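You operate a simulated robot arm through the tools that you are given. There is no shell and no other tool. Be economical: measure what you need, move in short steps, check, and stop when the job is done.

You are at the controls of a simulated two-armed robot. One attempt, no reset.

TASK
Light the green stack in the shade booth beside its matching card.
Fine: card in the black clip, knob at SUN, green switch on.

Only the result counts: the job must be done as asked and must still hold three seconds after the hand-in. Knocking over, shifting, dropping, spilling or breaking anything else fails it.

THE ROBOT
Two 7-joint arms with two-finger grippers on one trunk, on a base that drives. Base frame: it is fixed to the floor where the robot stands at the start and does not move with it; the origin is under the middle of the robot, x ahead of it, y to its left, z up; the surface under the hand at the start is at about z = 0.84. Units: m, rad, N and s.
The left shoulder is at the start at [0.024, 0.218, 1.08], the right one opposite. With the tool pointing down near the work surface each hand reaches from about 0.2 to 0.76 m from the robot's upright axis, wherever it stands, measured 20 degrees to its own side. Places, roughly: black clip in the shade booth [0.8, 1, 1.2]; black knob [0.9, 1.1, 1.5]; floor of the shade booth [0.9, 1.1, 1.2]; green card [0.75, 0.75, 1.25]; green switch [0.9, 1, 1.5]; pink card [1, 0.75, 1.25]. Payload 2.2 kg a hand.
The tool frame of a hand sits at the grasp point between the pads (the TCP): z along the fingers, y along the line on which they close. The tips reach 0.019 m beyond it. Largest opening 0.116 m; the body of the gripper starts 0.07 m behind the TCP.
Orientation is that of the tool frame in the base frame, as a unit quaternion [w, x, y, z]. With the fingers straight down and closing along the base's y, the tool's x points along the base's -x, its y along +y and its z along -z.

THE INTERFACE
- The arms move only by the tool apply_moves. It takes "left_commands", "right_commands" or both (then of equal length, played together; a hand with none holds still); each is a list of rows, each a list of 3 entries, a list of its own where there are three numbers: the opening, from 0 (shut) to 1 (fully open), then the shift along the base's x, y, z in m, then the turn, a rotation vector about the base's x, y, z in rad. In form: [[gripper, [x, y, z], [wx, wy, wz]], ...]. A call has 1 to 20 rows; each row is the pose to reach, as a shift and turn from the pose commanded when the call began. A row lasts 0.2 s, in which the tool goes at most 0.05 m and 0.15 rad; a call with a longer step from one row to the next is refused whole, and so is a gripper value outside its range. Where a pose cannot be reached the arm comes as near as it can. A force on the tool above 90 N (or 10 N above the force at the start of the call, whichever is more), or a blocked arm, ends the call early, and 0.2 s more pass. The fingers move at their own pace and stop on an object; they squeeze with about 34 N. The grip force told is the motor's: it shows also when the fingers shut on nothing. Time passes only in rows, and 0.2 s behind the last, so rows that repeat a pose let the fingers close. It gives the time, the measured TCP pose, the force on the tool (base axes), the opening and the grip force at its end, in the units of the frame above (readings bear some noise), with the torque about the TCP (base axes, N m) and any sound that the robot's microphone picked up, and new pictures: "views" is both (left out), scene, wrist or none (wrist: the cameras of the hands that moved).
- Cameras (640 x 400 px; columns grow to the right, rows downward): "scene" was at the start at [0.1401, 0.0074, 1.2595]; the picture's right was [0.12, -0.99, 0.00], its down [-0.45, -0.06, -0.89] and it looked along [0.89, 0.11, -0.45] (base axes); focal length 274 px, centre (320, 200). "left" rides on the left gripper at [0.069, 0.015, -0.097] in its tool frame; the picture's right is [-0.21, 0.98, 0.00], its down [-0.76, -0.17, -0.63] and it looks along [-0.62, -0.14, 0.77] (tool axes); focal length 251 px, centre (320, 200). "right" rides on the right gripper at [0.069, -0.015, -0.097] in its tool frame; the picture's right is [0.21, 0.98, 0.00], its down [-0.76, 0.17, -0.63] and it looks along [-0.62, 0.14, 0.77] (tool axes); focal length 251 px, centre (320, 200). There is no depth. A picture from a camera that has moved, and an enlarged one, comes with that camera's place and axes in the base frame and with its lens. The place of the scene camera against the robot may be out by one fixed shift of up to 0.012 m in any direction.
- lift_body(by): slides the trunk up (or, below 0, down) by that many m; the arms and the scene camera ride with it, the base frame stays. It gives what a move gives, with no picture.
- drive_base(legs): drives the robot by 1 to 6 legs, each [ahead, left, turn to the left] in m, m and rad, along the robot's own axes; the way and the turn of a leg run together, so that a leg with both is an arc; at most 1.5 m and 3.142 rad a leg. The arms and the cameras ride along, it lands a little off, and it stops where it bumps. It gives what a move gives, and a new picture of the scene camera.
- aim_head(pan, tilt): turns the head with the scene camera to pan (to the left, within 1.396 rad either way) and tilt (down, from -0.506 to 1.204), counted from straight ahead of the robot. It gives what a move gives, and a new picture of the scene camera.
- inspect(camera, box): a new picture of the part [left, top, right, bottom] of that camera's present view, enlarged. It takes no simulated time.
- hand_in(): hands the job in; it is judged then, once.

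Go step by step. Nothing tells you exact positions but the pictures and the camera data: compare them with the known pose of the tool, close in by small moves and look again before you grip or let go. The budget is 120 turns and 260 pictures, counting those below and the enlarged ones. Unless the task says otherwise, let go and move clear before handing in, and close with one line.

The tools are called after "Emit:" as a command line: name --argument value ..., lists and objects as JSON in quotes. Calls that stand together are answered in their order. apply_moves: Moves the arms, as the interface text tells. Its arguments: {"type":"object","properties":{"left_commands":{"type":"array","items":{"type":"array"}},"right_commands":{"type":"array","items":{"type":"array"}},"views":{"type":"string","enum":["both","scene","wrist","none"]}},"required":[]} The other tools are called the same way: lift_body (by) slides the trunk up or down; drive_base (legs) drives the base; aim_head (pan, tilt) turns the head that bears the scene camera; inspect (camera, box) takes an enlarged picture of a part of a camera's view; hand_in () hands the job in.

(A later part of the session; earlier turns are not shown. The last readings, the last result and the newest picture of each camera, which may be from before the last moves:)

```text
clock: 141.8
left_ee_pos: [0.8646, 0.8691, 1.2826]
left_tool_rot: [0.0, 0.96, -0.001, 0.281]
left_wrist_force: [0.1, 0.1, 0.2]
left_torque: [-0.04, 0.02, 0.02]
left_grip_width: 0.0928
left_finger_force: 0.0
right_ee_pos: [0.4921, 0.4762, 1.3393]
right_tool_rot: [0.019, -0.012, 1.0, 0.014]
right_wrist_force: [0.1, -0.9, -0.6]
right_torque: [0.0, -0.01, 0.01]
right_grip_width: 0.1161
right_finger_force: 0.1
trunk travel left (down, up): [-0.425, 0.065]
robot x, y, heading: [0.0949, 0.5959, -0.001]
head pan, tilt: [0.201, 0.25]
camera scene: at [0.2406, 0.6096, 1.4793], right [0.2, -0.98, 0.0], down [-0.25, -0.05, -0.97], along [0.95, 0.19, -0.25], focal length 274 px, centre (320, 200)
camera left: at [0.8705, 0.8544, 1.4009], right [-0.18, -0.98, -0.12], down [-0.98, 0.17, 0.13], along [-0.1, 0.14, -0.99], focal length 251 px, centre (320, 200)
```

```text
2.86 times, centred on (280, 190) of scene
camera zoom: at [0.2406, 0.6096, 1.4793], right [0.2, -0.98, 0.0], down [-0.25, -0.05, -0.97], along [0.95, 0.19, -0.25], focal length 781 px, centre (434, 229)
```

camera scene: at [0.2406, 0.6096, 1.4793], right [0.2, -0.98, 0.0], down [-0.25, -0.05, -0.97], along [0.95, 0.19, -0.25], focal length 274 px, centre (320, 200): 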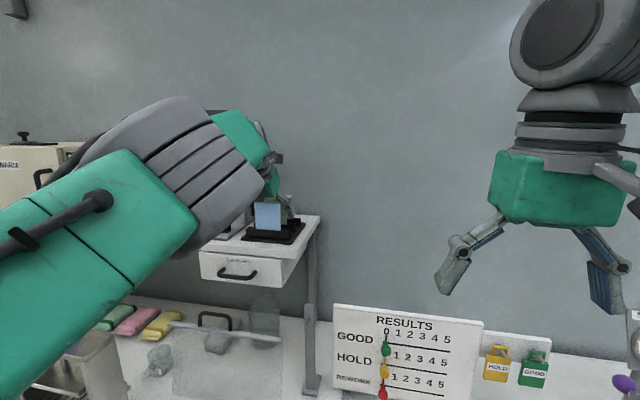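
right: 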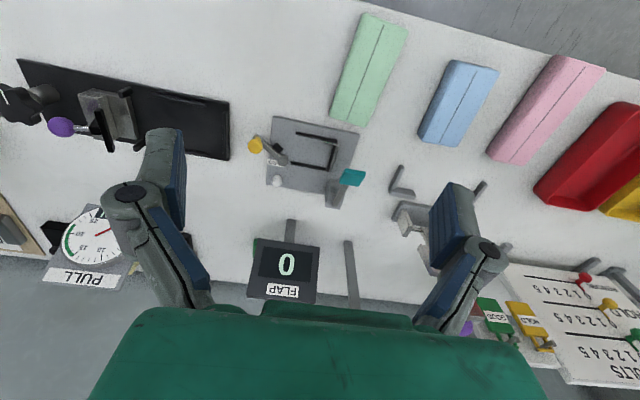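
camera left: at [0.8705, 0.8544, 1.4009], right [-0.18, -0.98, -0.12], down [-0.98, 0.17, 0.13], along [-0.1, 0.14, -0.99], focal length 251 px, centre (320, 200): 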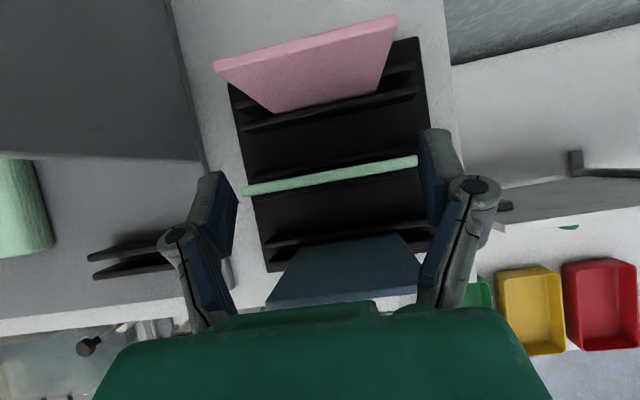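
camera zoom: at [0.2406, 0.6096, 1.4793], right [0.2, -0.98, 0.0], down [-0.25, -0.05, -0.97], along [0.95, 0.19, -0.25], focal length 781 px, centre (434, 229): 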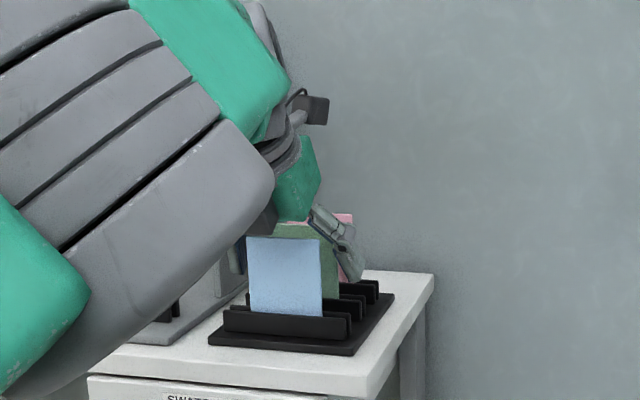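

The card lies between the fingers, slightly right of centre. I shift by 5 mm and close on its edges.

Emit:
apply_moves --left_commands '[[0.8, [0.004, -0.005, 0], [0, 0, 0]], [0.8, [0.004, -0.005, 0], [0, 0, 0]], [0.66, [0.004, -0.005, 0], [0, 0, 0]], [0.6, [0.004, -0.005, 0], [0, 0, 0]], [0.5, [0.004, -0.005, 0], [0, 0, 0]], [0.4, [0.004, -0.005, 0], [0, 0, 0]], [0.4, [0.004, -0.005, 0], [0, 0, 0]]]' --views "wrist"

```text
clock: 143.4
left_ee_pos: [0.8676, 0.8646, 1.2832]
left_tool_rot: [0.0, 0.96, -0.001, 0.28]
left_wrist_force: [0.4, -0.7, 0.4]
left_torque: [-0.02, -0.07, -0.02]
left_grip_width: 0.0616
left_finger_force: 33.8
right_ee_pos: [0.4915, 0.4747, 1.3393]
right_tool_rot: [0.019, -0.012, 1.0, 0.014]
right_wrist_force: [-0.8, 0.1, 0.1]
right_torque: [-0.03, 0.01, 0.0]
right_grip_width: 0.1158
right_finger_force: 0.1
trunk travel left (down, up): [-0.425, 0.065]
robot x, y, heading: [0.0958, 0.5962, -0.004]
head pan, tilt: [0.201, 0.25]
camera left: at [0.8746, 0.8489, 1.401], right [-0.18, -0.98, -0.12], down [-0.98, 0.17, 0.13], along [-0.1, 0.14, -0.99], focal length 251 px, centre (320, 200)
```

left: 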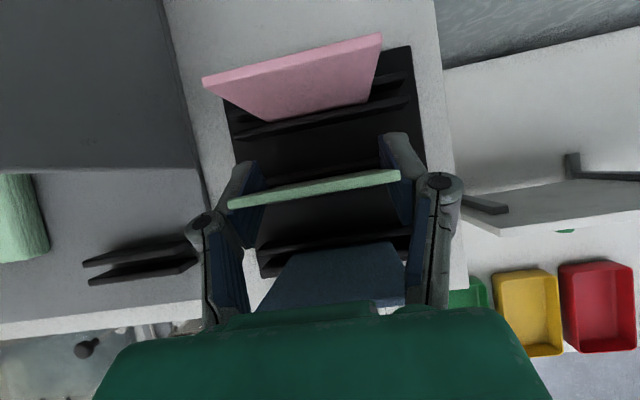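

The card is gripped (61.6 mm). I lift it 6.5 cm out of the rack, then carry it left and forward to above the booth's clip.

Emit:
apply_moves --left_commands '[[0.4, [0, 0, 0.015], [0, 0, 0]], [0.4, [0, 0, 0.035], [0, 0, 0]], [0.4, [-0.003, 0, 0.055], [0, 0, 0]], [0.4, [-0.01, 0.005, 0.065], [0, 0, 0]], [0.4, [-0.012, 0.025, 0.065], [0, 0, 0]], [0.4, [-0.013, 0.05, 0.065], [0, 0, 0]], [0.4, [-0.015, 0.08, 0.065], [0, 0, 0]], [0.4, [-0.025, 0.11, 0.065], [0, 0, 0]], [0.4, [-0.034, 0.13, 0.065], [0, 0, 0]], [0.4, [-0.04, 0.145, 0.065], [0, 0, 0]], [0.4, [-0.04, 0.145, 0.065], [0, 0, 0]]]' --views "both"

Emit:
inspect --camera "left" --box '[180, 80, 480, 310]'

```text
clock: 145.8
left_ee_pos: [0.8265, 1.0087, 1.3484]
left_tool_rot: [-0.001, 0.96, 0.0, 0.281]
left_wrist_force: [0.1, 0.9, -1.8]
left_torque: [-0.02, 0.0, -0.03]
left_grip_width: 0.0612
left_finger_force: 33.7
right_ee_pos: [0.4926, 0.4775, 1.3388]
right_tool_rot: [0.019, -0.013, 1.0, 0.014]
right_wrist_force: [-0.2, -0.1, -0.4]
right_torque: [0.03, -0.02, 0.01]
right_grip_width: 0.1162
right_finger_force: 0.0
trunk travel left (down, up): [-0.425, 0.065]
robot x, y, heading: [0.1011, 0.5974, 0.002]
head pan, tilt: [0.201, 0.25]
camera scene: at [0.2403, 0.611, 1.4793], right [0.2, -0.98, 0.0], down [-0.25, -0.05, -0.97], along [0.95, 0.19, -0.25], focal length 274 px, centre (320, 200)
camera left: at [0.8344, 0.9943, 1.4664], right [-0.18, -0.98, -0.12], down [-0.98, 0.17, 0.13], along [-0.1, 0.14, -0.99], focal length 251 px, centre (320, 200)
```

scene: 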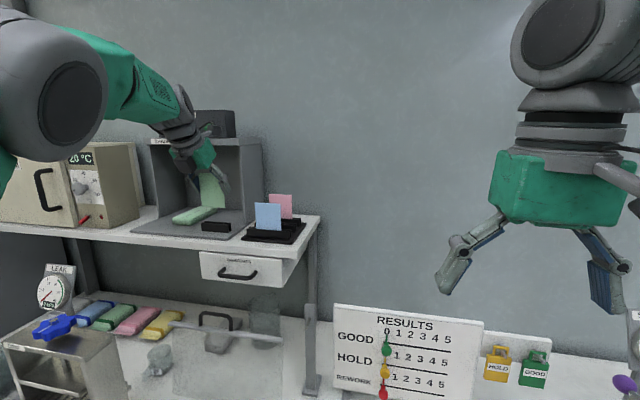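
left: 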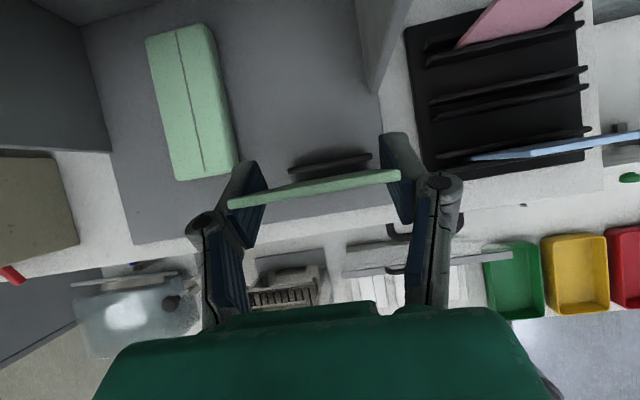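

```text
1.74 times, centred on (330, 195) of left
camera zoom: at [0.8344, 0.9943, 1.4664], right [-0.18, -0.98, -0.12], down [-0.98, 0.17, 0.13], along [-0.1, 0.14, -0.99], focal length 437 px, centre (303, 209)
```

zoom: 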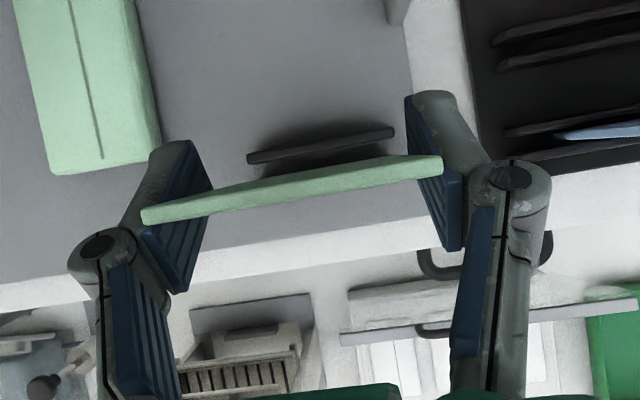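

The card hangs just in front of the clip's rear plate. I shift back 5 cm to see the whole clip unobstructed and measure its slot.

Emit:
apply_moves --left_commands '[[0.4, [-0.02, 0, 0], [0, 0, 0]], [0.4, [-0.045, 0, 0], [0, 0, 0]], [0.4, [-0.045, 0, 0], [0, 0, 0]]]' --views "none"

Emit:
inspect --camera "left" --box '[220, 80, 440, 230]'

Emit:
inspect --camera "left" --box '[270, 90, 390, 170]'

```text
clock: 146.6
left_ee_pos: [0.7826, 1.01, 1.3461]
left_tool_rot: [-0.001, 0.96, 0.0, 0.28]
left_wrist_force: [-0.1, 0.0, -0.1]
left_torque: [-0.01, 0.03, 0.05]
left_grip_width: 0.0617
left_finger_force: 33.9
right_ee_pos: [0.4932, 0.478, 1.3391]
right_tool_rot: [0.019, -0.012, 1.0, 0.015]
right_wrist_force: [-0.2, -0.3, 0.3]
right_torque: [0.01, 0.01, 0.03]
right_grip_width: 0.1159
right_finger_force: 0.1
trunk travel left (down, up): [-0.425, 0.065]
robot x, y, heading: [0.1, 0.5951, -0.001]
head pan, tilt: [0.201, 0.25]
```

```text
2.67 times, centred on (330, 155) of left
camera zoom: at [0.7905, 0.995, 1.4638], right [-0.18, -0.98, -0.12], down [-0.98, 0.17, 0.13], along [-0.11, 0.14, -0.98], focal length 670 px, centre (293, 320)
```

zoom: 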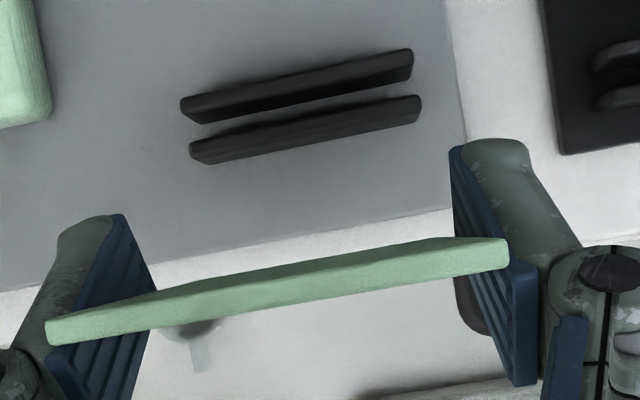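

```text
5.00 times, centred on (330, 130) of left
camera zoom: at [0.7905, 0.995, 1.4638], right [-0.18, -0.98, -0.12], down [-0.98, 0.17, 0.13], along [-0.11, 0.14, -0.98], focal length 1257 px, centre (270, 550)
```

zoom: 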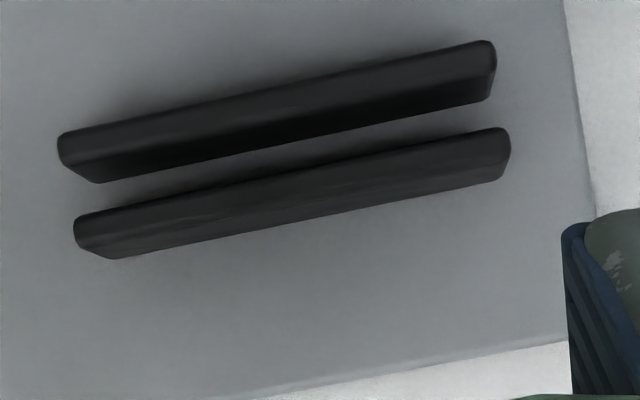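

The slot measures x ≈ 0.829–0.838, centre y ≈ 1.0125; the card sits about 2 mm ahead of the TCP. I move over the slot and lower the card to just enter it.

Emit:
apply_moves --left_commands '[[0.4, [0.025, 0.001, 0], [0, 0, 0]], [0.4, [0.0485, 0.002, 0], [0, 0, 0]], [0.4, [0.0485, 0.002, 0], [0, 0, 0]], [0.4, [0.0485, 0.002, -0.015], [0, 0, 0]], [0.4, [0.0485, 0.002, -0.03], [0, 0, 0]], [0.4, [0.0485, 0.002, -0.035], [0, 0, 0]], [0.4, [0.0485, 0.002, -0.035], [0, 0, 0]]]' --views "both"

Emit:
inspect --camera "scene" --box '[160, 130, 280, 250]'

Emit:
inspect --camera "left" --box '[200, 120, 440, 270]'

```text
clock: 148.2
left_ee_pos: [0.8305, 1.0129, 1.3128]
left_tool_rot: [0.0, 0.96, 0.0, 0.28]
left_wrist_force: [0.1, -0.3, -0.3]
left_torque: [0.0, 0.0, 0.01]
left_grip_width: 0.0615
left_finger_force: 33.7
right_ee_pos: [0.4913, 0.4773, 1.3398]
right_tool_rot: [0.019, -0.013, 1.0, 0.014]
right_wrist_force: [-0.7, 0.2, 0.7]
right_torque: [-0.02, -0.02, -0.02]
right_grip_width: 0.1159
right_finger_force: 0.1
trunk travel left (down, up): [-0.425, 0.065]
robot x, y, heading: [0.1007, 0.5971, 0.004]
head pan, tilt: [0.201, 0.25]
camera scene: at [0.2399, 0.6111, 1.4793], right [0.2, -0.98, 0.0], down [-0.25, -0.05, -0.97], along [0.95, 0.19, -0.25], focal length 274 px, centre (320, 200)
camera left: at [0.8378, 0.9979, 1.4306], right [-0.18, -0.98, -0.12], down [-0.98, 0.17, 0.13], along [-0.1, 0.14, -0.99], focal length 251 px, centre (320, 200)
```

scene: 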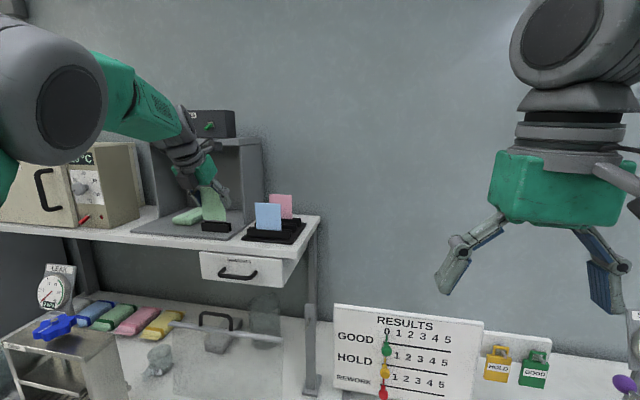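
left: 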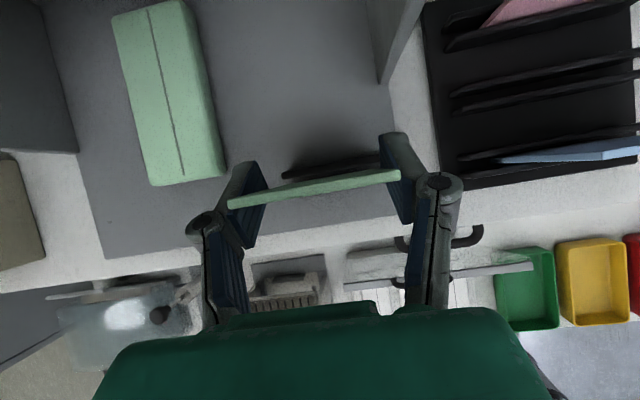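

```text
3.33 times, centred on (220, 190) of scene
camera zoom: at [0.2399, 0.6111, 1.4793], right [0.2, -0.98, 0.0], down [-0.25, -0.05, -0.97], along [0.95, 0.19, -0.25], focal length 912 px, centre (653, 233)
```

zoom: 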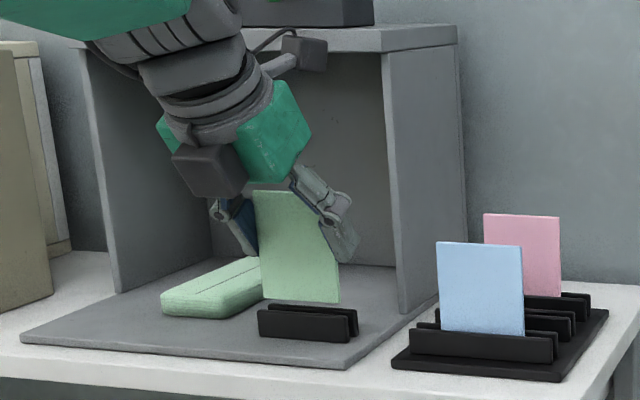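

```text
2.67 times, centred on (320, 195) of left
camera zoom: at [0.8378, 0.9979, 1.4306], right [-0.18, -0.98, -0.12], down [-0.98, 0.17, 0.13], along [-0.1, 0.14, -0.99], focal length 670 px, centre (320, 213)
```

zoom: 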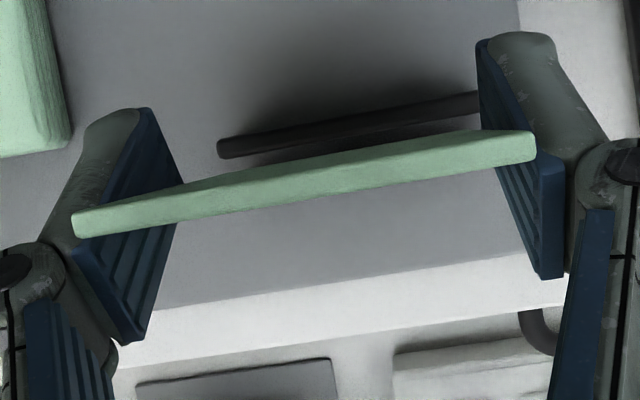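

The card's lower edge is just above the clip. I zoom in further on it before the final lowering.

Emit:
inspect --camera "scene" --box '[195, 190, 245, 240]'

```text
8.00 times, centred on (220, 215) of scene
camera zoom: at [0.2399, 0.6111, 1.4793], right [0.2, -0.98, 0.0], down [-0.25, -0.05, -0.97], along [0.95, 0.19, -0.25], focal length 2188 px, centre (1120, 80)
```

zoom: 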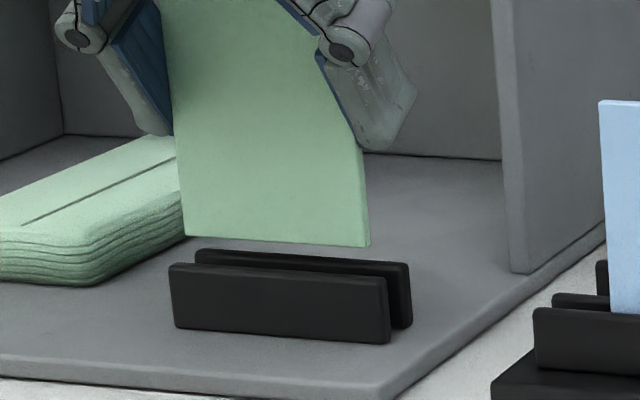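

It looks aligned within a few millimetres. I lower 9 mm and check force and view.

Emit:
apply_moves --left_commands '[[0.4, [0, 0, -0.004], [0, 0, 0]], [0.4, [0, 0, -0.009], [0, 0, 0]], [0.4, [0, 0, -0.009], [0, 0, 0]]]' --views "none"

Emit:
inspect --camera "scene" --box '[195, 190, 245, 240]'

```text
clock: 149.0
left_ee_pos: [0.8305, 1.0108, 1.3034]
left_tool_rot: [-0.001, 0.96, 0.0, 0.281]
left_wrist_force: [-0.3, 0.7, 1.3]
left_torque: [0.02, 0.04, -0.03]
left_grip_width: 0.0615
left_finger_force: 34.1
right_ee_pos: [0.4916, 0.4768, 1.3399]
right_tool_rot: [0.019, -0.012, 1.0, 0.014]
right_wrist_force: [-0.4, 1.1, 0.2]
right_torque: [-0.02, 0.01, 0.0]
right_grip_width: 0.1161
right_finger_force: 0.0
trunk travel left (down, up): [-0.425, 0.065]
robot x, y, heading: [0.0952, 0.5964, 0.002]
head pan, tilt: [0.201, 0.25]
```

```text
8.00 times, centred on (220, 215) of scene
camera zoom: at [0.2396, 0.6111, 1.4794], right [0.2, -0.98, 0.0], down [-0.25, -0.05, -0.97], along [0.95, 0.19, -0.25], focal length 2188 px, centre (1120, 80)
```

zoom: 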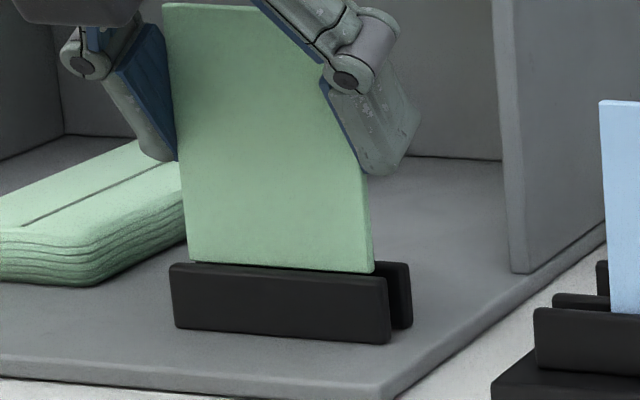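

No contact yet. I check from the wrist camera how the card's lower edge lies relative to the rear plate.

Emit:
inspect --camera "left" --box '[260, 130, 400, 220]'

```text
4.44 times, centred on (330, 175) of left
camera zoom: at [0.8371, 0.997, 1.4224], right [-0.18, -0.98, -0.12], down [-0.98, 0.17, 0.12], along [-0.1, 0.14, -0.99], focal length 1118 px, centre (276, 311)
```

zoom: 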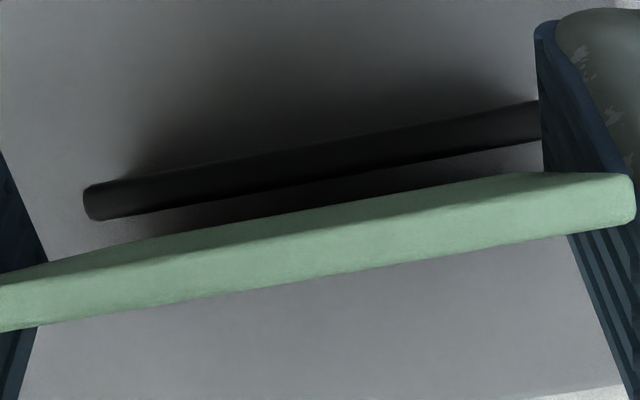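

About 3 mm gap to the rear plate: the card is in the slot's mouth, well centred. I lower further in small steps.

Emit:
apply_moves --left_commands '[[0.4, [0, 0, -0.003], [0, 0, 0]], [0.4, [0, 0, -0.006], [0, 0, 0]], [0.4, [0, 0, -0.006], [0, 0, 0]]]' --views "none"

Emit:
inspect --camera "scene" --box '[195, 190, 245, 240]'

```text
clock: 149.8
left_ee_pos: [0.8298, 1.0117, 1.2987]
left_tool_rot: [0.0, 0.96, 0.0, 0.281]
left_wrist_force: [0.2, 0.8, -0.4]
left_torque: [0.01, -0.05, 0.0]
left_grip_width: 0.0616
left_finger_force: 34.0
right_ee_pos: [0.4917, 0.4769, 1.3395]
right_tool_rot: [0.019, -0.012, 1.0, 0.014]
right_wrist_force: [0.1, 0.6, 0.3]
right_torque: [0.01, 0.0, 0.0]
right_grip_width: 0.116
right_finger_force: 0.1
trunk travel left (down, up): [-0.425, 0.065]
robot x, y, heading: [0.1003, 0.5959, -0.003]
head pan, tilt: [0.201, 0.25]
```

```text
8.00 times, centred on (220, 215) of scene
camera zoom: at [0.2405, 0.6109, 1.4793], right [0.2, -0.98, 0.0], down [-0.25, -0.05, -0.97], along [0.95, 0.19, -0.25], focal length 2188 px, centre (1120, 80)
```

zoom: 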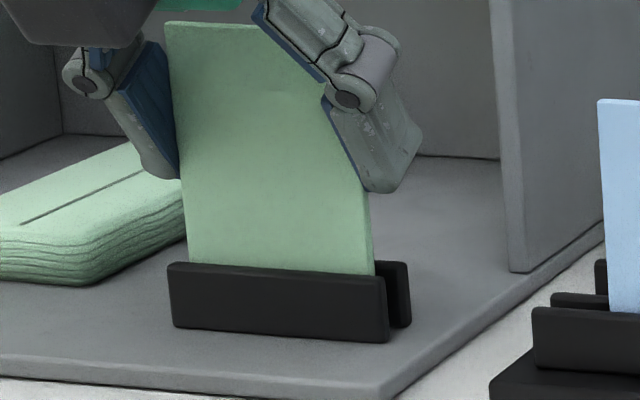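

The card is now behind the front plate, inside the slot. I continue down until it touches bottom.

Emit:
apply_moves --left_commands '[[0.4, [0, 0, -0.003], [0, 0, 0]], [0.4, [0, 0, -0.006], [0, 0, 0]], [0.4, [0, 0, -0.006], [0, 0, 0]]]' --views "none"

Emit:
apply_moves --left_commands '[[0.4, [0, 0, -0.003], [0, 0, 0]], [0.4, [0, 0, -0.005], [0, 0, 0]], [0.4, [0, 0, -0.005], [0, 0, 0]]]' --views "none"

Emit:
inspect --camera "scene" --box '[195, 190, 245, 240]'

```text
clock: 150.6
left_ee_pos: [0.8316, 1.0115, 1.2918]
left_tool_rot: [0.0, 0.96, 0.0, 0.281]
left_wrist_force: [0.0, 0.1, 0.1]
left_torque: [-0.04, 0.0, 0.01]
left_grip_width: 0.0616
left_finger_force: 33.7
right_ee_pos: [0.4914, 0.4773, 1.3394]
right_tool_rot: [0.019, -0.012, 1.0, 0.013]
right_wrist_force: [0.3, 0.0, 0.1]
right_torque: [0.04, 0.0, -0.01]
right_grip_width: 0.1158
right_finger_force: 0.1
trunk travel left (down, up): [-0.425, 0.065]
robot x, y, heading: [0.0981, 0.5937, 0.0]
head pan, tilt: [0.201, 0.25]
```

```text
clock: 151.4
left_ee_pos: [0.8306, 1.0108, 1.2876]
left_tool_rot: [0.0, 0.96, 0.0, 0.281]
left_wrist_force: [0.9, 0.5, -0.2]
left_torque: [0.02, -0.01, 0.0]
left_grip_width: 0.0616
left_finger_force: 33.9
right_ee_pos: [0.4915, 0.4784, 1.3384]
right_tool_rot: [0.019, -0.013, 1.0, 0.013]
right_wrist_force: [0.4, 0.4, -0.1]
right_torque: [-0.03, -0.01, 0.01]
right_grip_width: 0.1161
right_finger_force: 0.1
trunk travel left (down, up): [-0.425, 0.065]
robot x, y, heading: [0.0981, 0.5982, -0.001]
head pan, tilt: [0.201, 0.25]
```

```text
8.00 times, centred on (220, 215) of scene
camera zoom: at [0.2402, 0.6109, 1.4793], right [0.2, -0.98, 0.0], down [-0.25, -0.05, -0.97], along [0.95, 0.19, -0.25], focal length 2188 px, centre (1120, 80)
```

zoom: 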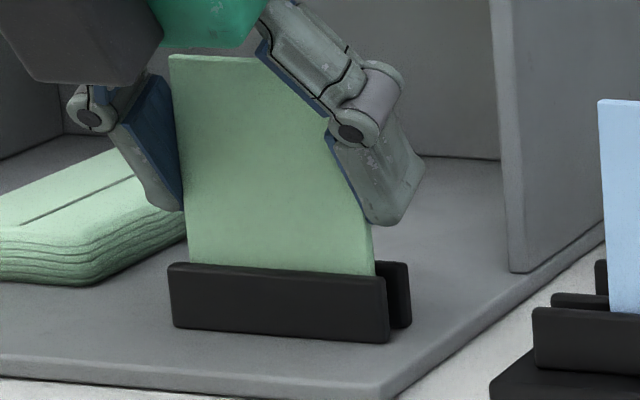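

Still no bottom contact; two more small steps.

Emit:
apply_moves --left_commands '[[0.4, [0, 0, -0.003], [0, 0, 0]], [0.4, [0, 0, -0.003], [0, 0, 0]]]' --views "none"

Emit:
apply_moves --left_commands '[[0.4, [0, 0, -0.003], [0, 0, 0]], [0.4, [0, 0, -0.003], [0, 0, 0]]]' --views "none"

Emit:
apply_moves --left_commands '[[0.4, [0, 0, -0.002], [0, 0, 0]], [0.4, [0, 0, -0.002], [0, 0, 0]]]' --views "wrist"

```text
clock: 152.0
left_ee_pos: [0.8315, 1.0115, 1.2847]
left_tool_rot: [0.0, 0.96, 0.0, 0.28]
left_wrist_force: [0.4, 0.0, -0.5]
left_torque: [0.01, 0.0, -0.02]
left_grip_width: 0.0614
left_finger_force: 33.9
right_ee_pos: [0.4919, 0.4774, 1.3403]
right_tool_rot: [0.019, -0.012, 1.0, 0.015]
right_wrist_force: [-0.2, 0.3, -0.7]
right_torque: [0.0, -0.01, -0.01]
right_grip_width: 0.1158
right_finger_force: 0.0
trunk travel left (down, up): [-0.425, 0.065]
robot x, y, heading: [0.0984, 0.5979, -0.001]
head pan, tilt: [0.201, 0.25]
```

```text
clock: 152.6
left_ee_pos: [0.832, 1.0112, 1.2824]
left_tool_rot: [-0.001, 0.959, 0.0, 0.282]
left_wrist_force: [1.1, 0.2, 5.8]
left_torque: [0.0, -0.05, -0.01]
left_grip_width: 0.0617
left_finger_force: 33.8
right_ee_pos: [0.491, 0.4776, 1.3406]
right_tool_rot: [0.02, -0.014, 1.0, 0.014]
right_wrist_force: [-0.6, -0.1, -0.1]
right_torque: [-0.02, 0.0, -0.03]
right_grip_width: 0.1159
right_finger_force: 0.0
trunk travel left (down, up): [-0.425, 0.065]
robot x, y, heading: [0.1002, 0.5977, -0.001]
head pan, tilt: [0.201, 0.25]
```

```text
clock: 153.2
left_ee_pos: [0.8303, 1.012, 1.2827]
left_tool_rot: [-0.002, 0.959, 0.0, 0.283]
left_wrist_force: [3.9, 2.1, 16.6]
left_torque: [-0.03, -0.2, 0.01]
left_grip_width: 0.0615
left_finger_force: 33.6
right_ee_pos: [0.4899, 0.4749, 1.3413]
right_tool_rot: [0.021, -0.012, 1.0, 0.014]
right_wrist_force: [-0.6, 1.1, -0.4]
right_torque: [-0.02, -0.01, -0.01]
right_grip_width: 0.1159
right_finger_force: 0.0
trunk travel left (down, up): [-0.425, 0.065]
robot x, y, heading: [0.1036, 0.597, -0.003]
head pan, tilt: [0.201, 0.25]
camera left: at [0.837, 0.9964, 1.4004], right [-0.18, -0.98, -0.12], down [-0.98, 0.17, 0.12], along [-0.1, 0.14, -0.99], focal length 251 px, centre (320, 200)
```

left: 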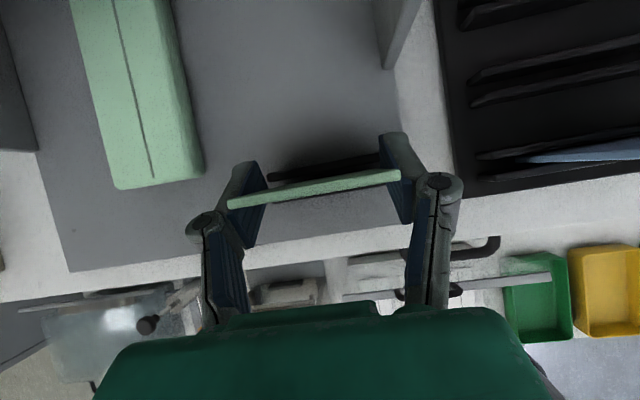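

The card is bottomed in the clip. I ease off and open the fingers.

Emit:
apply_moves --left_commands '[[0.4, [0, 0, 0.003], [0, 0, 0]], [0.4, [0, 0, 0.003], [0, 0, 0]], [0.56, [0, 0, 0.003], [0, 0, 0]], [0.62, [0, 0, 0.003], [0, 0, 0]], [0.7, [0, 0, 0.003], [0, 0, 0]], [0.7, [0, 0, 0.003], [0, 0, 0]]]' --views "wrist"

Emit:
inspect --camera "scene" --box '[180, 170, 260, 240]'

```text
clock: 154.6
left_ee_pos: [0.8312, 1.013, 1.2805]
left_tool_rot: [0.0, 0.959, 0.0, 0.282]
left_wrist_force: [0.6, -0.2, 0.1]
left_torque: [0.0, -0.03, 0.02]
left_grip_width: 0.0812
left_finger_force: 0.1
right_ee_pos: [0.4929, 0.4782, 1.3384]
right_tool_rot: [0.02, -0.013, 1.0, 0.014]
right_wrist_force: [0.9, 0.2, 0.3]
right_torque: [-0.04, 0.0, 0.02]
right_grip_width: 0.116
right_finger_force: 0.1
trunk travel left (down, up): [-0.425, 0.065]
robot x, y, heading: [0.1002, 0.5969, -0.001]
head pan, tilt: [0.201, 0.25]
camera left: at [0.8388, 0.9973, 1.3993], right [-0.18, -0.98, -0.12], down [-0.98, 0.17, 0.13], along [-0.1, 0.14, -0.99], focal length 251 px, centre (320, 200)
```

left: 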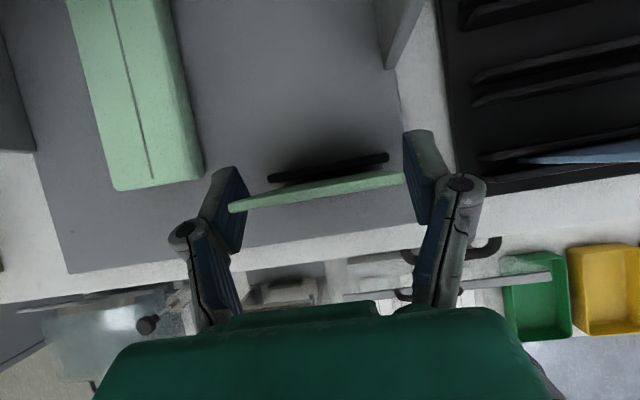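

```text
5.71 times, centred on (220, 205) of scene
camera zoom: at [0.2406, 0.6107, 1.4792], right [0.2, -0.98, 0.0], down [-0.25, -0.05, -0.97], along [0.95, 0.19, -0.25], focal length 1563 px, centre (891, 171)
```

zoom: 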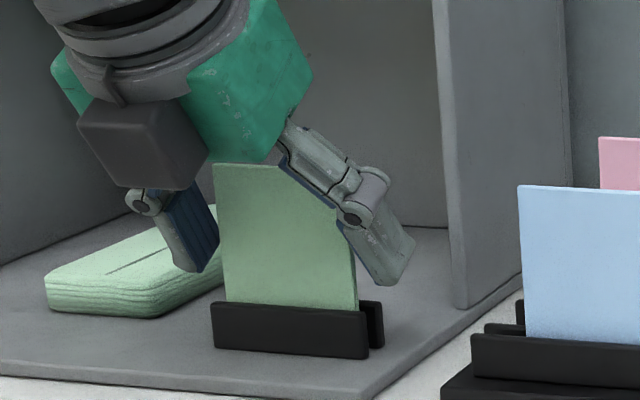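

The card stands on its own in the clip. I open a bit more, rise straight up and withdraw.

Emit:
apply_moves --left_commands '[[0.8, [0, -0.002, 0.0], [0, 0, 0]], [0.8, [0, -0.002, 0.015], [0, 0, 0]], [0.8, [0, -0.002, 0.04], [0, 0, 0]], [0.8, [-0.01, -0.002, 0.065], [0, 0, 0]], [0.8, [-0.04, -0.002, 0.085], [0, 0, 0]], [0.8, [-0.08, -0.002, 0.1], [0, 0, 0]], [0.8, [-0.12, -0.002, 0.11], [0, 0, 0]], [0.8, [-0.15, -0.002, 0.12], [0, 0, 0]]]' --views "both"

Emit:
inspect --camera "scene" --box '[140, 100, 300, 250]'

```text
clock: 156.4
left_ee_pos: [0.6799, 1.0074, 1.4057]
left_tool_rot: [-0.001, 0.959, -0.001, 0.282]
left_wrist_force: [0.1, 0.2, -0.6]
left_torque: [0.0, -0.07, -0.02]
left_grip_width: 0.093
left_finger_force: 0.0
right_ee_pos: [0.4893, 0.4759, 1.3414]
right_tool_rot: [0.022, -0.012, 1.0, 0.014]
right_wrist_force: [-0.4, 0.2, -0.2]
right_torque: [-0.01, -0.01, 0.01]
right_grip_width: 0.1159
right_finger_force: 0.0
trunk travel left (down, up): [-0.425, 0.065]
robot x, y, heading: [0.0995, 0.5968, -0.002]
head pan, tilt: [0.201, 0.25]
camera scene: at [0.237, 0.61, 1.4796], right [0.2, -0.98, 0.0], down [-0.24, -0.05, -0.97], along [0.95, 0.19, -0.25], focal length 274 px, centre (320, 200)
camera left: at [0.6867, 0.9932, 1.5222], right [-0.18, -0.98, -0.12], down [-0.98, 0.17, 0.12], along [-0.1, 0.14, -0.99], focal length 251 px, centre (320, 200)
```

scene: 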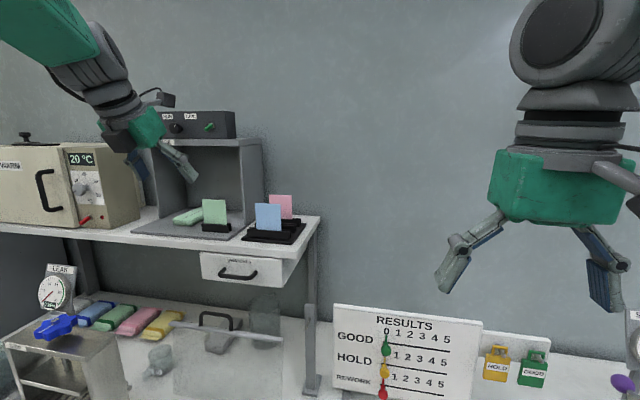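
left: 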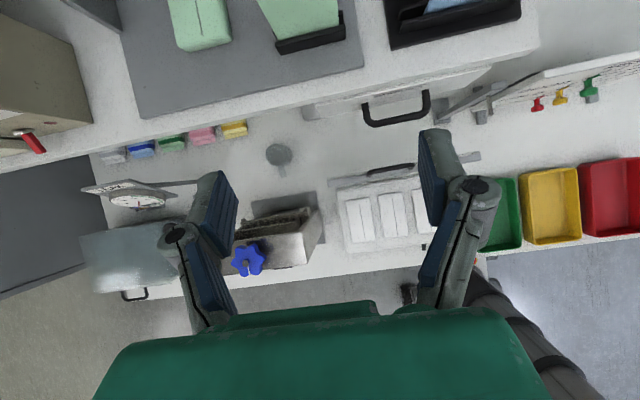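

```text
2.67 times, centred on (220, 175) of scene
camera zoom: at [0.237, 0.61, 1.4796], right [0.2, -0.98, 0.0], down [-0.24, -0.05, -0.97], along [0.95, 0.19, -0.25], focal length 729 px, centre (587, 267)
```

zoom: 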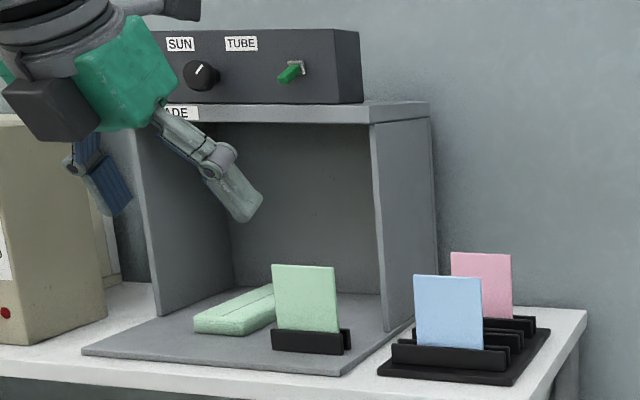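

The card stands in the clip beside the stack. Next the knob, triangulated at about (0.89, 1.13, 1.485), and switch near (0.89, 1.03, 1.485). I bring the hand horizontal in front of the knob.

Emit:
apply_moves --left_commands '[[0.6, [0.0, 0.02, 0.012], [0, -0.14, 0]], [0.6, [0.0, 0.04, 0.024], [0, -0.28, 0]], [0.6, [0.01, 0.06, 0.036], [0, -0.42, 0]], [0.6, [0.02, 0.08, 0.048], [0, -0.56, 0]], [0.6, [0.04, 0.1, 0.06], [0, -0.7, 0]], [0.6, [0.06, 0.115, 0.07], [0, -0.84, 0]], [0.6, [0.08, 0.123, 0.081], [0, -0.98, 0]], [0.6, [0.1, 0.123, 0.081], [0, -1.0, 0]], [0.6, [0.1, 0.123, 0.081], [0, -1.0, 0]]]' --views "both"

```text
clock: 158.4
left_ee_pos: [0.78, 1.1316, 1.4829]
left_tool_rot: [-0.002, 0.707, -0.001, 0.707]
left_wrist_force: [0.5, -0.4, 0.4]
left_torque: [0.01, 0.01, -0.03]
left_grip_width: 0.0695
left_finger_force: 0.0
right_ee_pos: [0.4906, 0.4763, 1.34]
right_tool_rot: [0.021, -0.012, 1.0, 0.014]
right_wrist_force: [-0.5, -0.1, 0.8]
right_torque: [0.0, -0.03, -0.02]
right_grip_width: 0.1157
right_finger_force: 0.1
trunk travel left (down, up): [-0.425, 0.065]
robot x, y, heading: [0.0994, 0.5984, -0.005]
head pan, tilt: [0.201, 0.25]
camera scene: at [0.2383, 0.6095, 1.4795], right [0.2, -0.98, 0.0], down [-0.24, -0.05, -0.97], along [0.95, 0.19, -0.25], focal length 274 px, centre (320, 200)
camera left: at [0.6843, 1.1164, 1.5515], right [0.0, -0.98, -0.22], down [-0.63, 0.17, -0.76], along [0.77, 0.14, -0.62], focal length 251 px, centre (320, 200)
```

scene: 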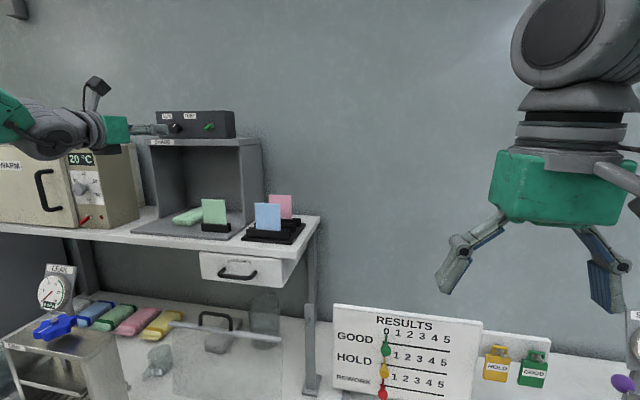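
left: 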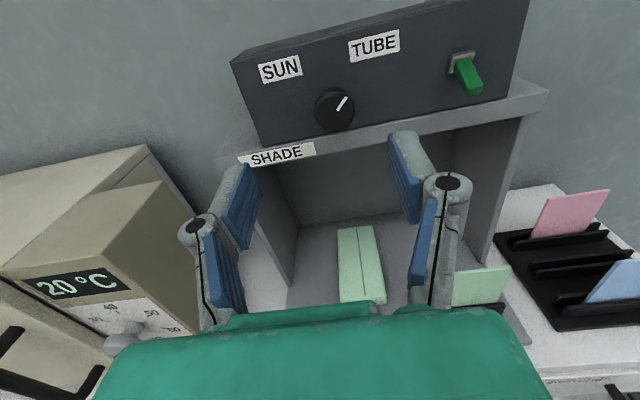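

Great view of the panel. I enlarge it to find the knob and the roof edge exactly.

Emit:
inspect --camera "left" --box '[220, 0, 560, 180]'

```text
1.88 times, centred on (390, 90) of left
camera zoom: at [0.6843, 1.1164, 1.5515], right [0.0, -0.98, -0.22], down [-0.63, 0.17, -0.76], along [0.77, 0.14, -0.62], focal length 473 px, centre (188, 407)
```

zoom: 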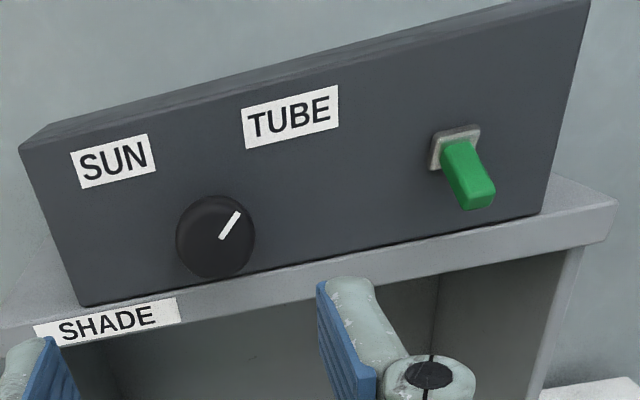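

Knob centre ≈ (0.885, 1.119, 1.481), radius ≈ 0.0165, pointer 40° right of up (TUBE); SUN should be 40° left. I pre-roll the hand by +0.7 rad in front of it, then will grip and turn by -1.4.

Emit:
apply_moves --left_commands '[[0.5, [0.01, -0.004, 0], [0.14, 0, 0]], [0.5, [0.02, -0.008, 0], [0.28, 0, 0]], [0.5, [0.03, -0.012, 0], [0.42, 0, 0]], [0.5, [0.04, -0.0125, 0], [0.56, 0, 0]], [0.5, [0.055, -0.0125, 0], [0.7, 0, 0]], [0.5, [0.055, -0.0125, 0], [0.7, 0, 0]]]' --views "wrist"

Emit:
inspect --camera "scene" --box '[100, 90, 260, 190]'

```text
clock: 159.8
left_ee_pos: [0.8367, 1.1214, 1.4826]
left_tool_rot: [-0.243, 0.664, -0.242, 0.664]
left_wrist_force: [-0.4, 0.2, 0.5]
left_torque: [0.0, -0.01, -0.04]
left_grip_width: 0.058
left_finger_force: 0.1
right_ee_pos: [0.4911, 0.4787, 1.3398]
right_tool_rot: [0.02, -0.013, 1.0, 0.014]
right_wrist_force: [0.0, 0.8, -1.0]
right_torque: [0.0, -0.01, 0.0]
right_grip_width: 0.1159
right_finger_force: 0.1
trunk travel left (down, up): [-0.425, 0.065]
robot x, y, heading: [0.1015, 0.5975, -0.006]
head pan, tilt: [0.201, 0.25]
camera left: at [0.7406, 1.0666, 1.5258], right [0.0, -0.61, -0.79], down [-0.63, 0.61, -0.47], along [0.77, 0.5, -0.38], focal length 251 px, centre (320, 200)
```

left: 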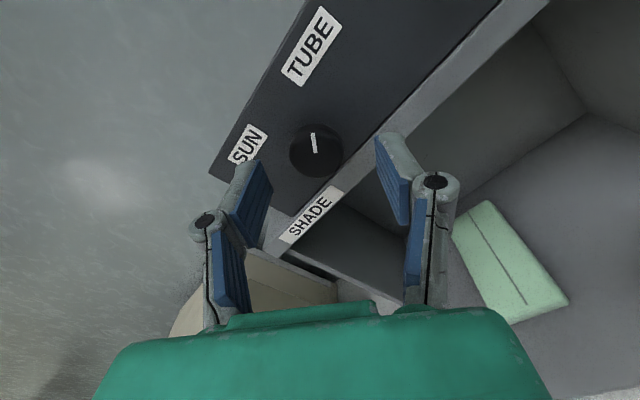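

```text
4.00 times, centred on (180, 140) of scene
camera zoom: at [0.2393, 0.6143, 1.4793], right [0.2, -0.98, 0.0], down [-0.25, -0.05, -0.97], along [0.95, 0.19, -0.25], focal length 1094 px, centre (880, 440)
```

zoom: 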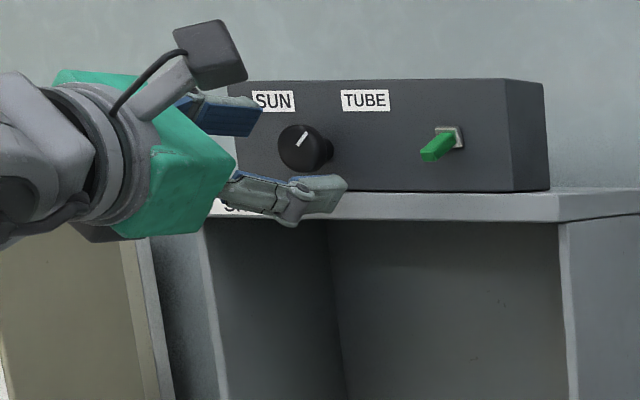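

Two views agree on the knob face at x ≈ 0.862, centre y 1.119, z 1.488. I advance so the fingers straddle it, and close.

Emit:
apply_moves --left_commands '[[0.42, [0.0, -0.002, 0.006], [0, 0, 0]], [0.42, [0.015, -0.002, 0.006], [0, 0, 0]], [0.42, [0.03, -0.002, 0.006], [0, 0, 0]], [0.42, [0.035, -0.002, 0.006], [0, 0, 0]], [0.42, [0.035, -0.002, 0.006], [0, 0, 0]]]' --views "wrist"

Emit:
inspect --camera "scene" --box '[120, 90, 240, 170]'

```text
clock: 161.0
left_ee_pos: [0.8653, 1.1201, 1.492]
left_tool_rot: [-0.243, 0.663, -0.241, 0.665]
left_wrist_force: [-20.3, -0.2, 1.0]
left_torque: [-0.02, 0.05, 0.05]
left_grip_width: 0.0494
left_finger_force: 0.0
right_ee_pos: [0.4854, 0.4785, 1.3449]
right_tool_rot: [0.027, -0.013, 0.999, 0.014]
right_wrist_force: [0.3, 0.5, -0.4]
right_torque: [0.03, 0.0, 0.03]
right_grip_width: 0.1159
right_finger_force: 0.1
trunk travel left (down, up): [-0.425, 0.065]
robot x, y, heading: [0.0995, 0.5964, -0.002]
head pan, tilt: [0.201, 0.25]
camera left: at [0.7688, 1.0636, 1.5348], right [0.01, -0.61, -0.79], down [-0.63, 0.61, -0.47], along [0.78, 0.5, -0.38], focal length 251 px, centre (320, 200)
```

left: 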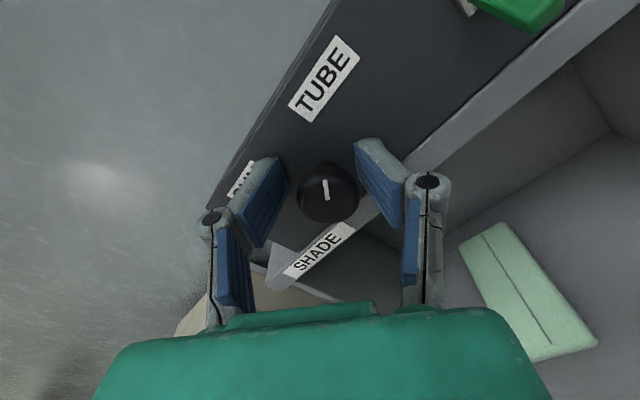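

```text
5.00 times, centred on (180, 130) of scene
camera zoom: at [0.2291, 0.612, 1.4803], right [0.2, -0.98, 0.0], down [-0.24, -0.05, -0.97], along [0.95, 0.19, -0.24], focal length 1367 px, centre (1020, 550)
```

zoom: 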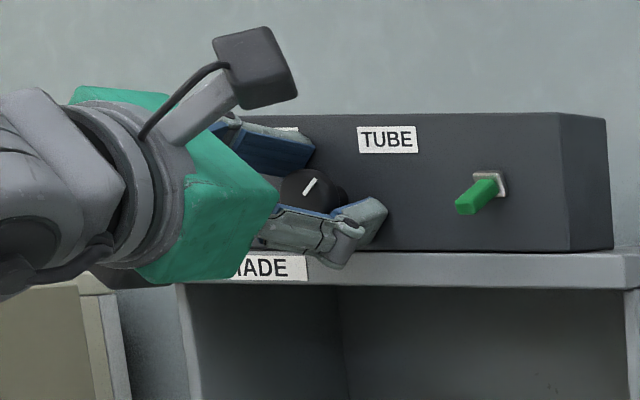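

The fingertips just touch the panel. I back off 5 mm and close on the knob.

Emit:
apply_moves --left_commands '[[0.42, [-0.008, 0, 0], [0, 0, 0]], [0.42, [-0.012, 0, -0.002], [0, 0, 0]], [0.2, [-0.012, 0, -0.002], [0, 0, 0]], [0.1, [-0.012, 0, -0.002], [0, 0, 0]], [0.1, [-0.012, 0, -0.002], [0, 0, 0]]]' --views "wrist"

```text
clock: 162.2
left_ee_pos: [0.8621, 1.1209, 1.4875]
left_tool_rot: [-0.243, 0.665, -0.242, 0.664]
left_wrist_force: [11.3, 6.9, 6.3]
left_torque: [0.02, -0.89, -0.67]
left_grip_width: 0.0254
left_finger_force: 45.2
right_ee_pos: [0.4939, 0.4785, 1.3381]
right_tool_rot: [0.017, -0.013, 1.0, 0.013]
right_wrist_force: [0.1, 0.7, -0.7]
right_torque: [0.01, 0.02, 0.02]
right_grip_width: 0.1162
right_finger_force: 0.0
trunk travel left (down, up): [-0.425, 0.065]
robot x, y, heading: [0.0972, 0.6007, -0.005]
head pan, tilt: [0.201, 0.25]
camera left: at [0.7659, 1.0647, 1.5295], right [0.0, -0.61, -0.79], down [-0.63, 0.61, -0.47], along [0.77, 0.5, -0.39], focal length 251 px, centre (320, 200)
```

left: 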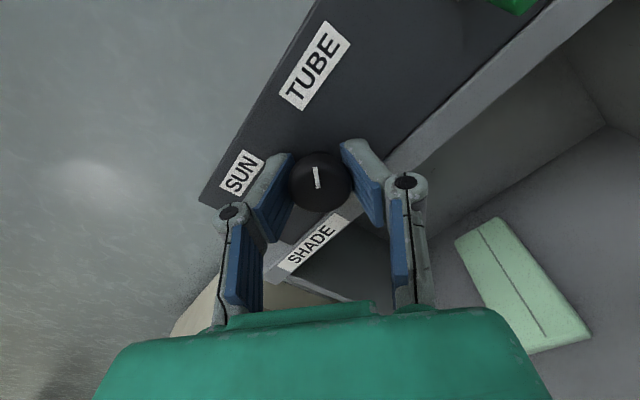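

The knob is gripped. I turn it by -1.4 rad about x, toward SUN.

Emit:
apply_moves --left_commands '[[0.1, [0, 0, 0], [-0.14, 0, 0]], [0.1, [0, 0, 0], [-0.28, 0, 0]], [0.1, [0, 0, 0], [-0.42, 0, 0]], [0.1, [0, 0, 0], [-0.56, 0, 0]], [0.1, [0, 0, 0], [-0.7, 0, 0]], [0.1, [0, 0, 0], [-0.84, 0, 0]], [0.1, [0, 0, 0], [-0.98, 0, 0]], [0.1, [0, 0, 0], [-1.12, 0, 0]], [0.1, [0, 0, 0], [-1.26, 0, 0]], [0.1, [0, 0, 0], [-1.4, 0, 0]], [0.1, [0, 0, 0], [-1.4, 0, 0]]]' --views "wrist"

Emit:
inspect --camera "scene" --box '[120, 90, 240, 170]'

```text
clock: 164.6
left_ee_pos: [0.8633, 1.1202, 1.4878]
left_tool_rot: [0.244, 0.664, 0.243, 0.664]
left_wrist_force: [11.3, 4.6, 10.3]
left_torque: [-0.01, -0.08, -0.04]
left_grip_width: 0.0255
left_finger_force: 45.2
right_ee_pos: [0.4933, 0.4771, 1.3378]
right_tool_rot: [0.018, -0.013, 1.0, 0.014]
right_wrist_force: [0.5, 0.8, 0.1]
right_torque: [0.0, -0.02, -0.02]
right_grip_width: 0.116
right_finger_force: 0.0
trunk travel left (down, up): [-0.425, 0.065]
robot x, y, heading: [0.0997, 0.5942, 0.001]
head pan, tilt: [0.201, 0.25]
camera left: at [0.766, 1.1532, 1.549], right [0.0, -0.88, 0.47], down [-0.63, -0.36, -0.68], along [0.77, -0.3, -0.56], focal length 251 px, centre (320, 200)
```

left: 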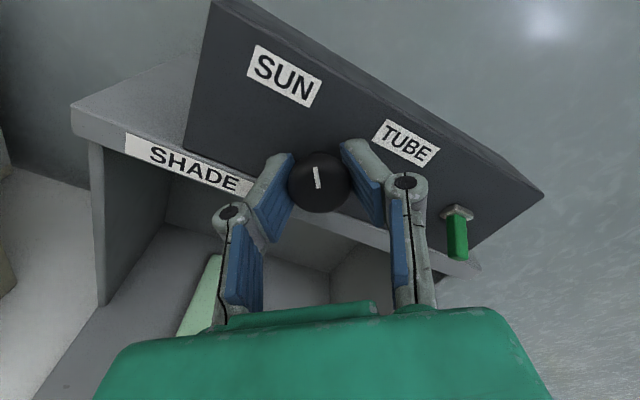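

```text
5.00 times, centred on (180, 130) of scene
camera zoom: at [0.2419, 0.6137, 1.4792], right [0.2, -0.98, 0.0], down [-0.25, -0.05, -0.97], along [0.95, 0.19, -0.25], focal length 1367 px, centre (1020, 550)
```

zoom: 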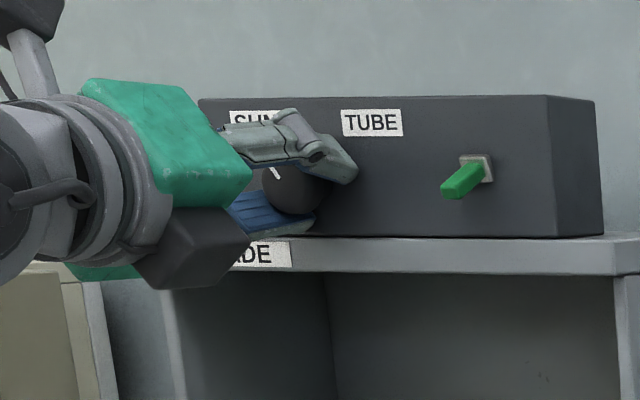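

The knob turned with the hand and points toward SUN. I release, back off and check.

Emit:
apply_moves --left_commands '[[0.3, [0, 0, 0], [0, 0, 0]], [0.42, [0, 0, 0], [0, 0, 0]], [0.42, [-0.02, 0, 0], [0, 0, 0]], [0.42, [-0.05, 0, 0], [0.14, 0, 0]], [0.42, [-0.08, 0, 0], [0.28, 0, 0]], [0.42, [-0.1, 0, 0], [0.42, 0, 0]], [0.42, [-0.1, 0, 0], [0.56, 0, 0]], [0.42, [-0.1, 0, 0], [0.7, 0, 0]], [0.42, [-0.1, 0, 0], [0.7, 0, 0]]]' --views "wrist"

Emit:
inspect --camera "left" --box '[220, 0, 560, 180]'

```text
clock: 166.6
left_ee_pos: [0.7585, 1.1188, 1.4874]
left_tool_rot: [-0.001, 0.707, 0.0, 0.707]
left_wrist_force: [-0.2, -0.3, 0.8]
left_torque: [-0.02, 0.03, 0.0]
left_grip_width: 0.0485
left_finger_force: 0.1
right_ee_pos: [0.4908, 0.4773, 1.3408]
right_tool_rot: [0.021, -0.012, 1.0, 0.013]
right_wrist_force: [-0.6, 0.0, -0.1]
right_torque: [0.03, 0.0, 0.01]
right_grip_width: 0.1158
right_finger_force: 0.1
trunk travel left (down, up): [-0.425, 0.065]
robot x, y, heading: [0.0971, 0.5937, -0.002]
head pan, tilt: [0.201, 0.25]
camera left: at [0.6629, 1.1041, 1.5553], right [0.0, -0.98, -0.22], down [-0.63, 0.17, -0.76], along [0.77, 0.14, -0.62], focal length 251 px, centre (320, 200)
```

left: 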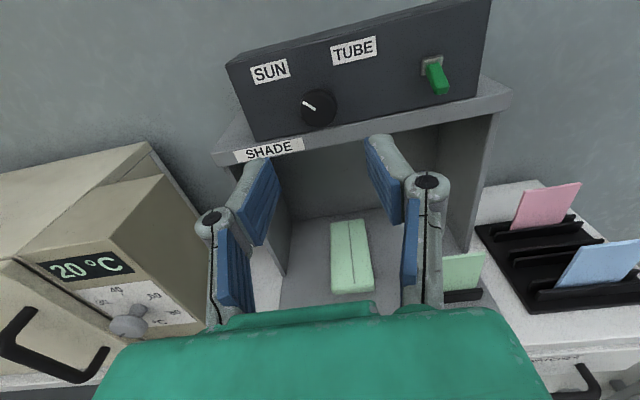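

```text
1.88 times, centred on (390, 90) of left
camera zoom: at [0.6629, 1.1041, 1.5553], right [0.0, -0.98, -0.22], down [-0.63, 0.17, -0.76], along [0.77, 0.14, -0.62], focal length 473 px, centre (188, 407)
```

zoom: 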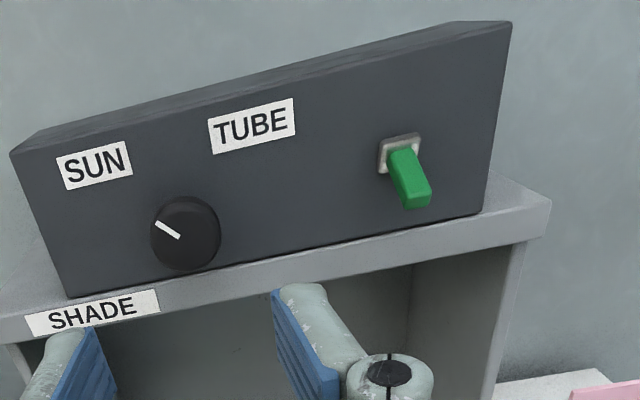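

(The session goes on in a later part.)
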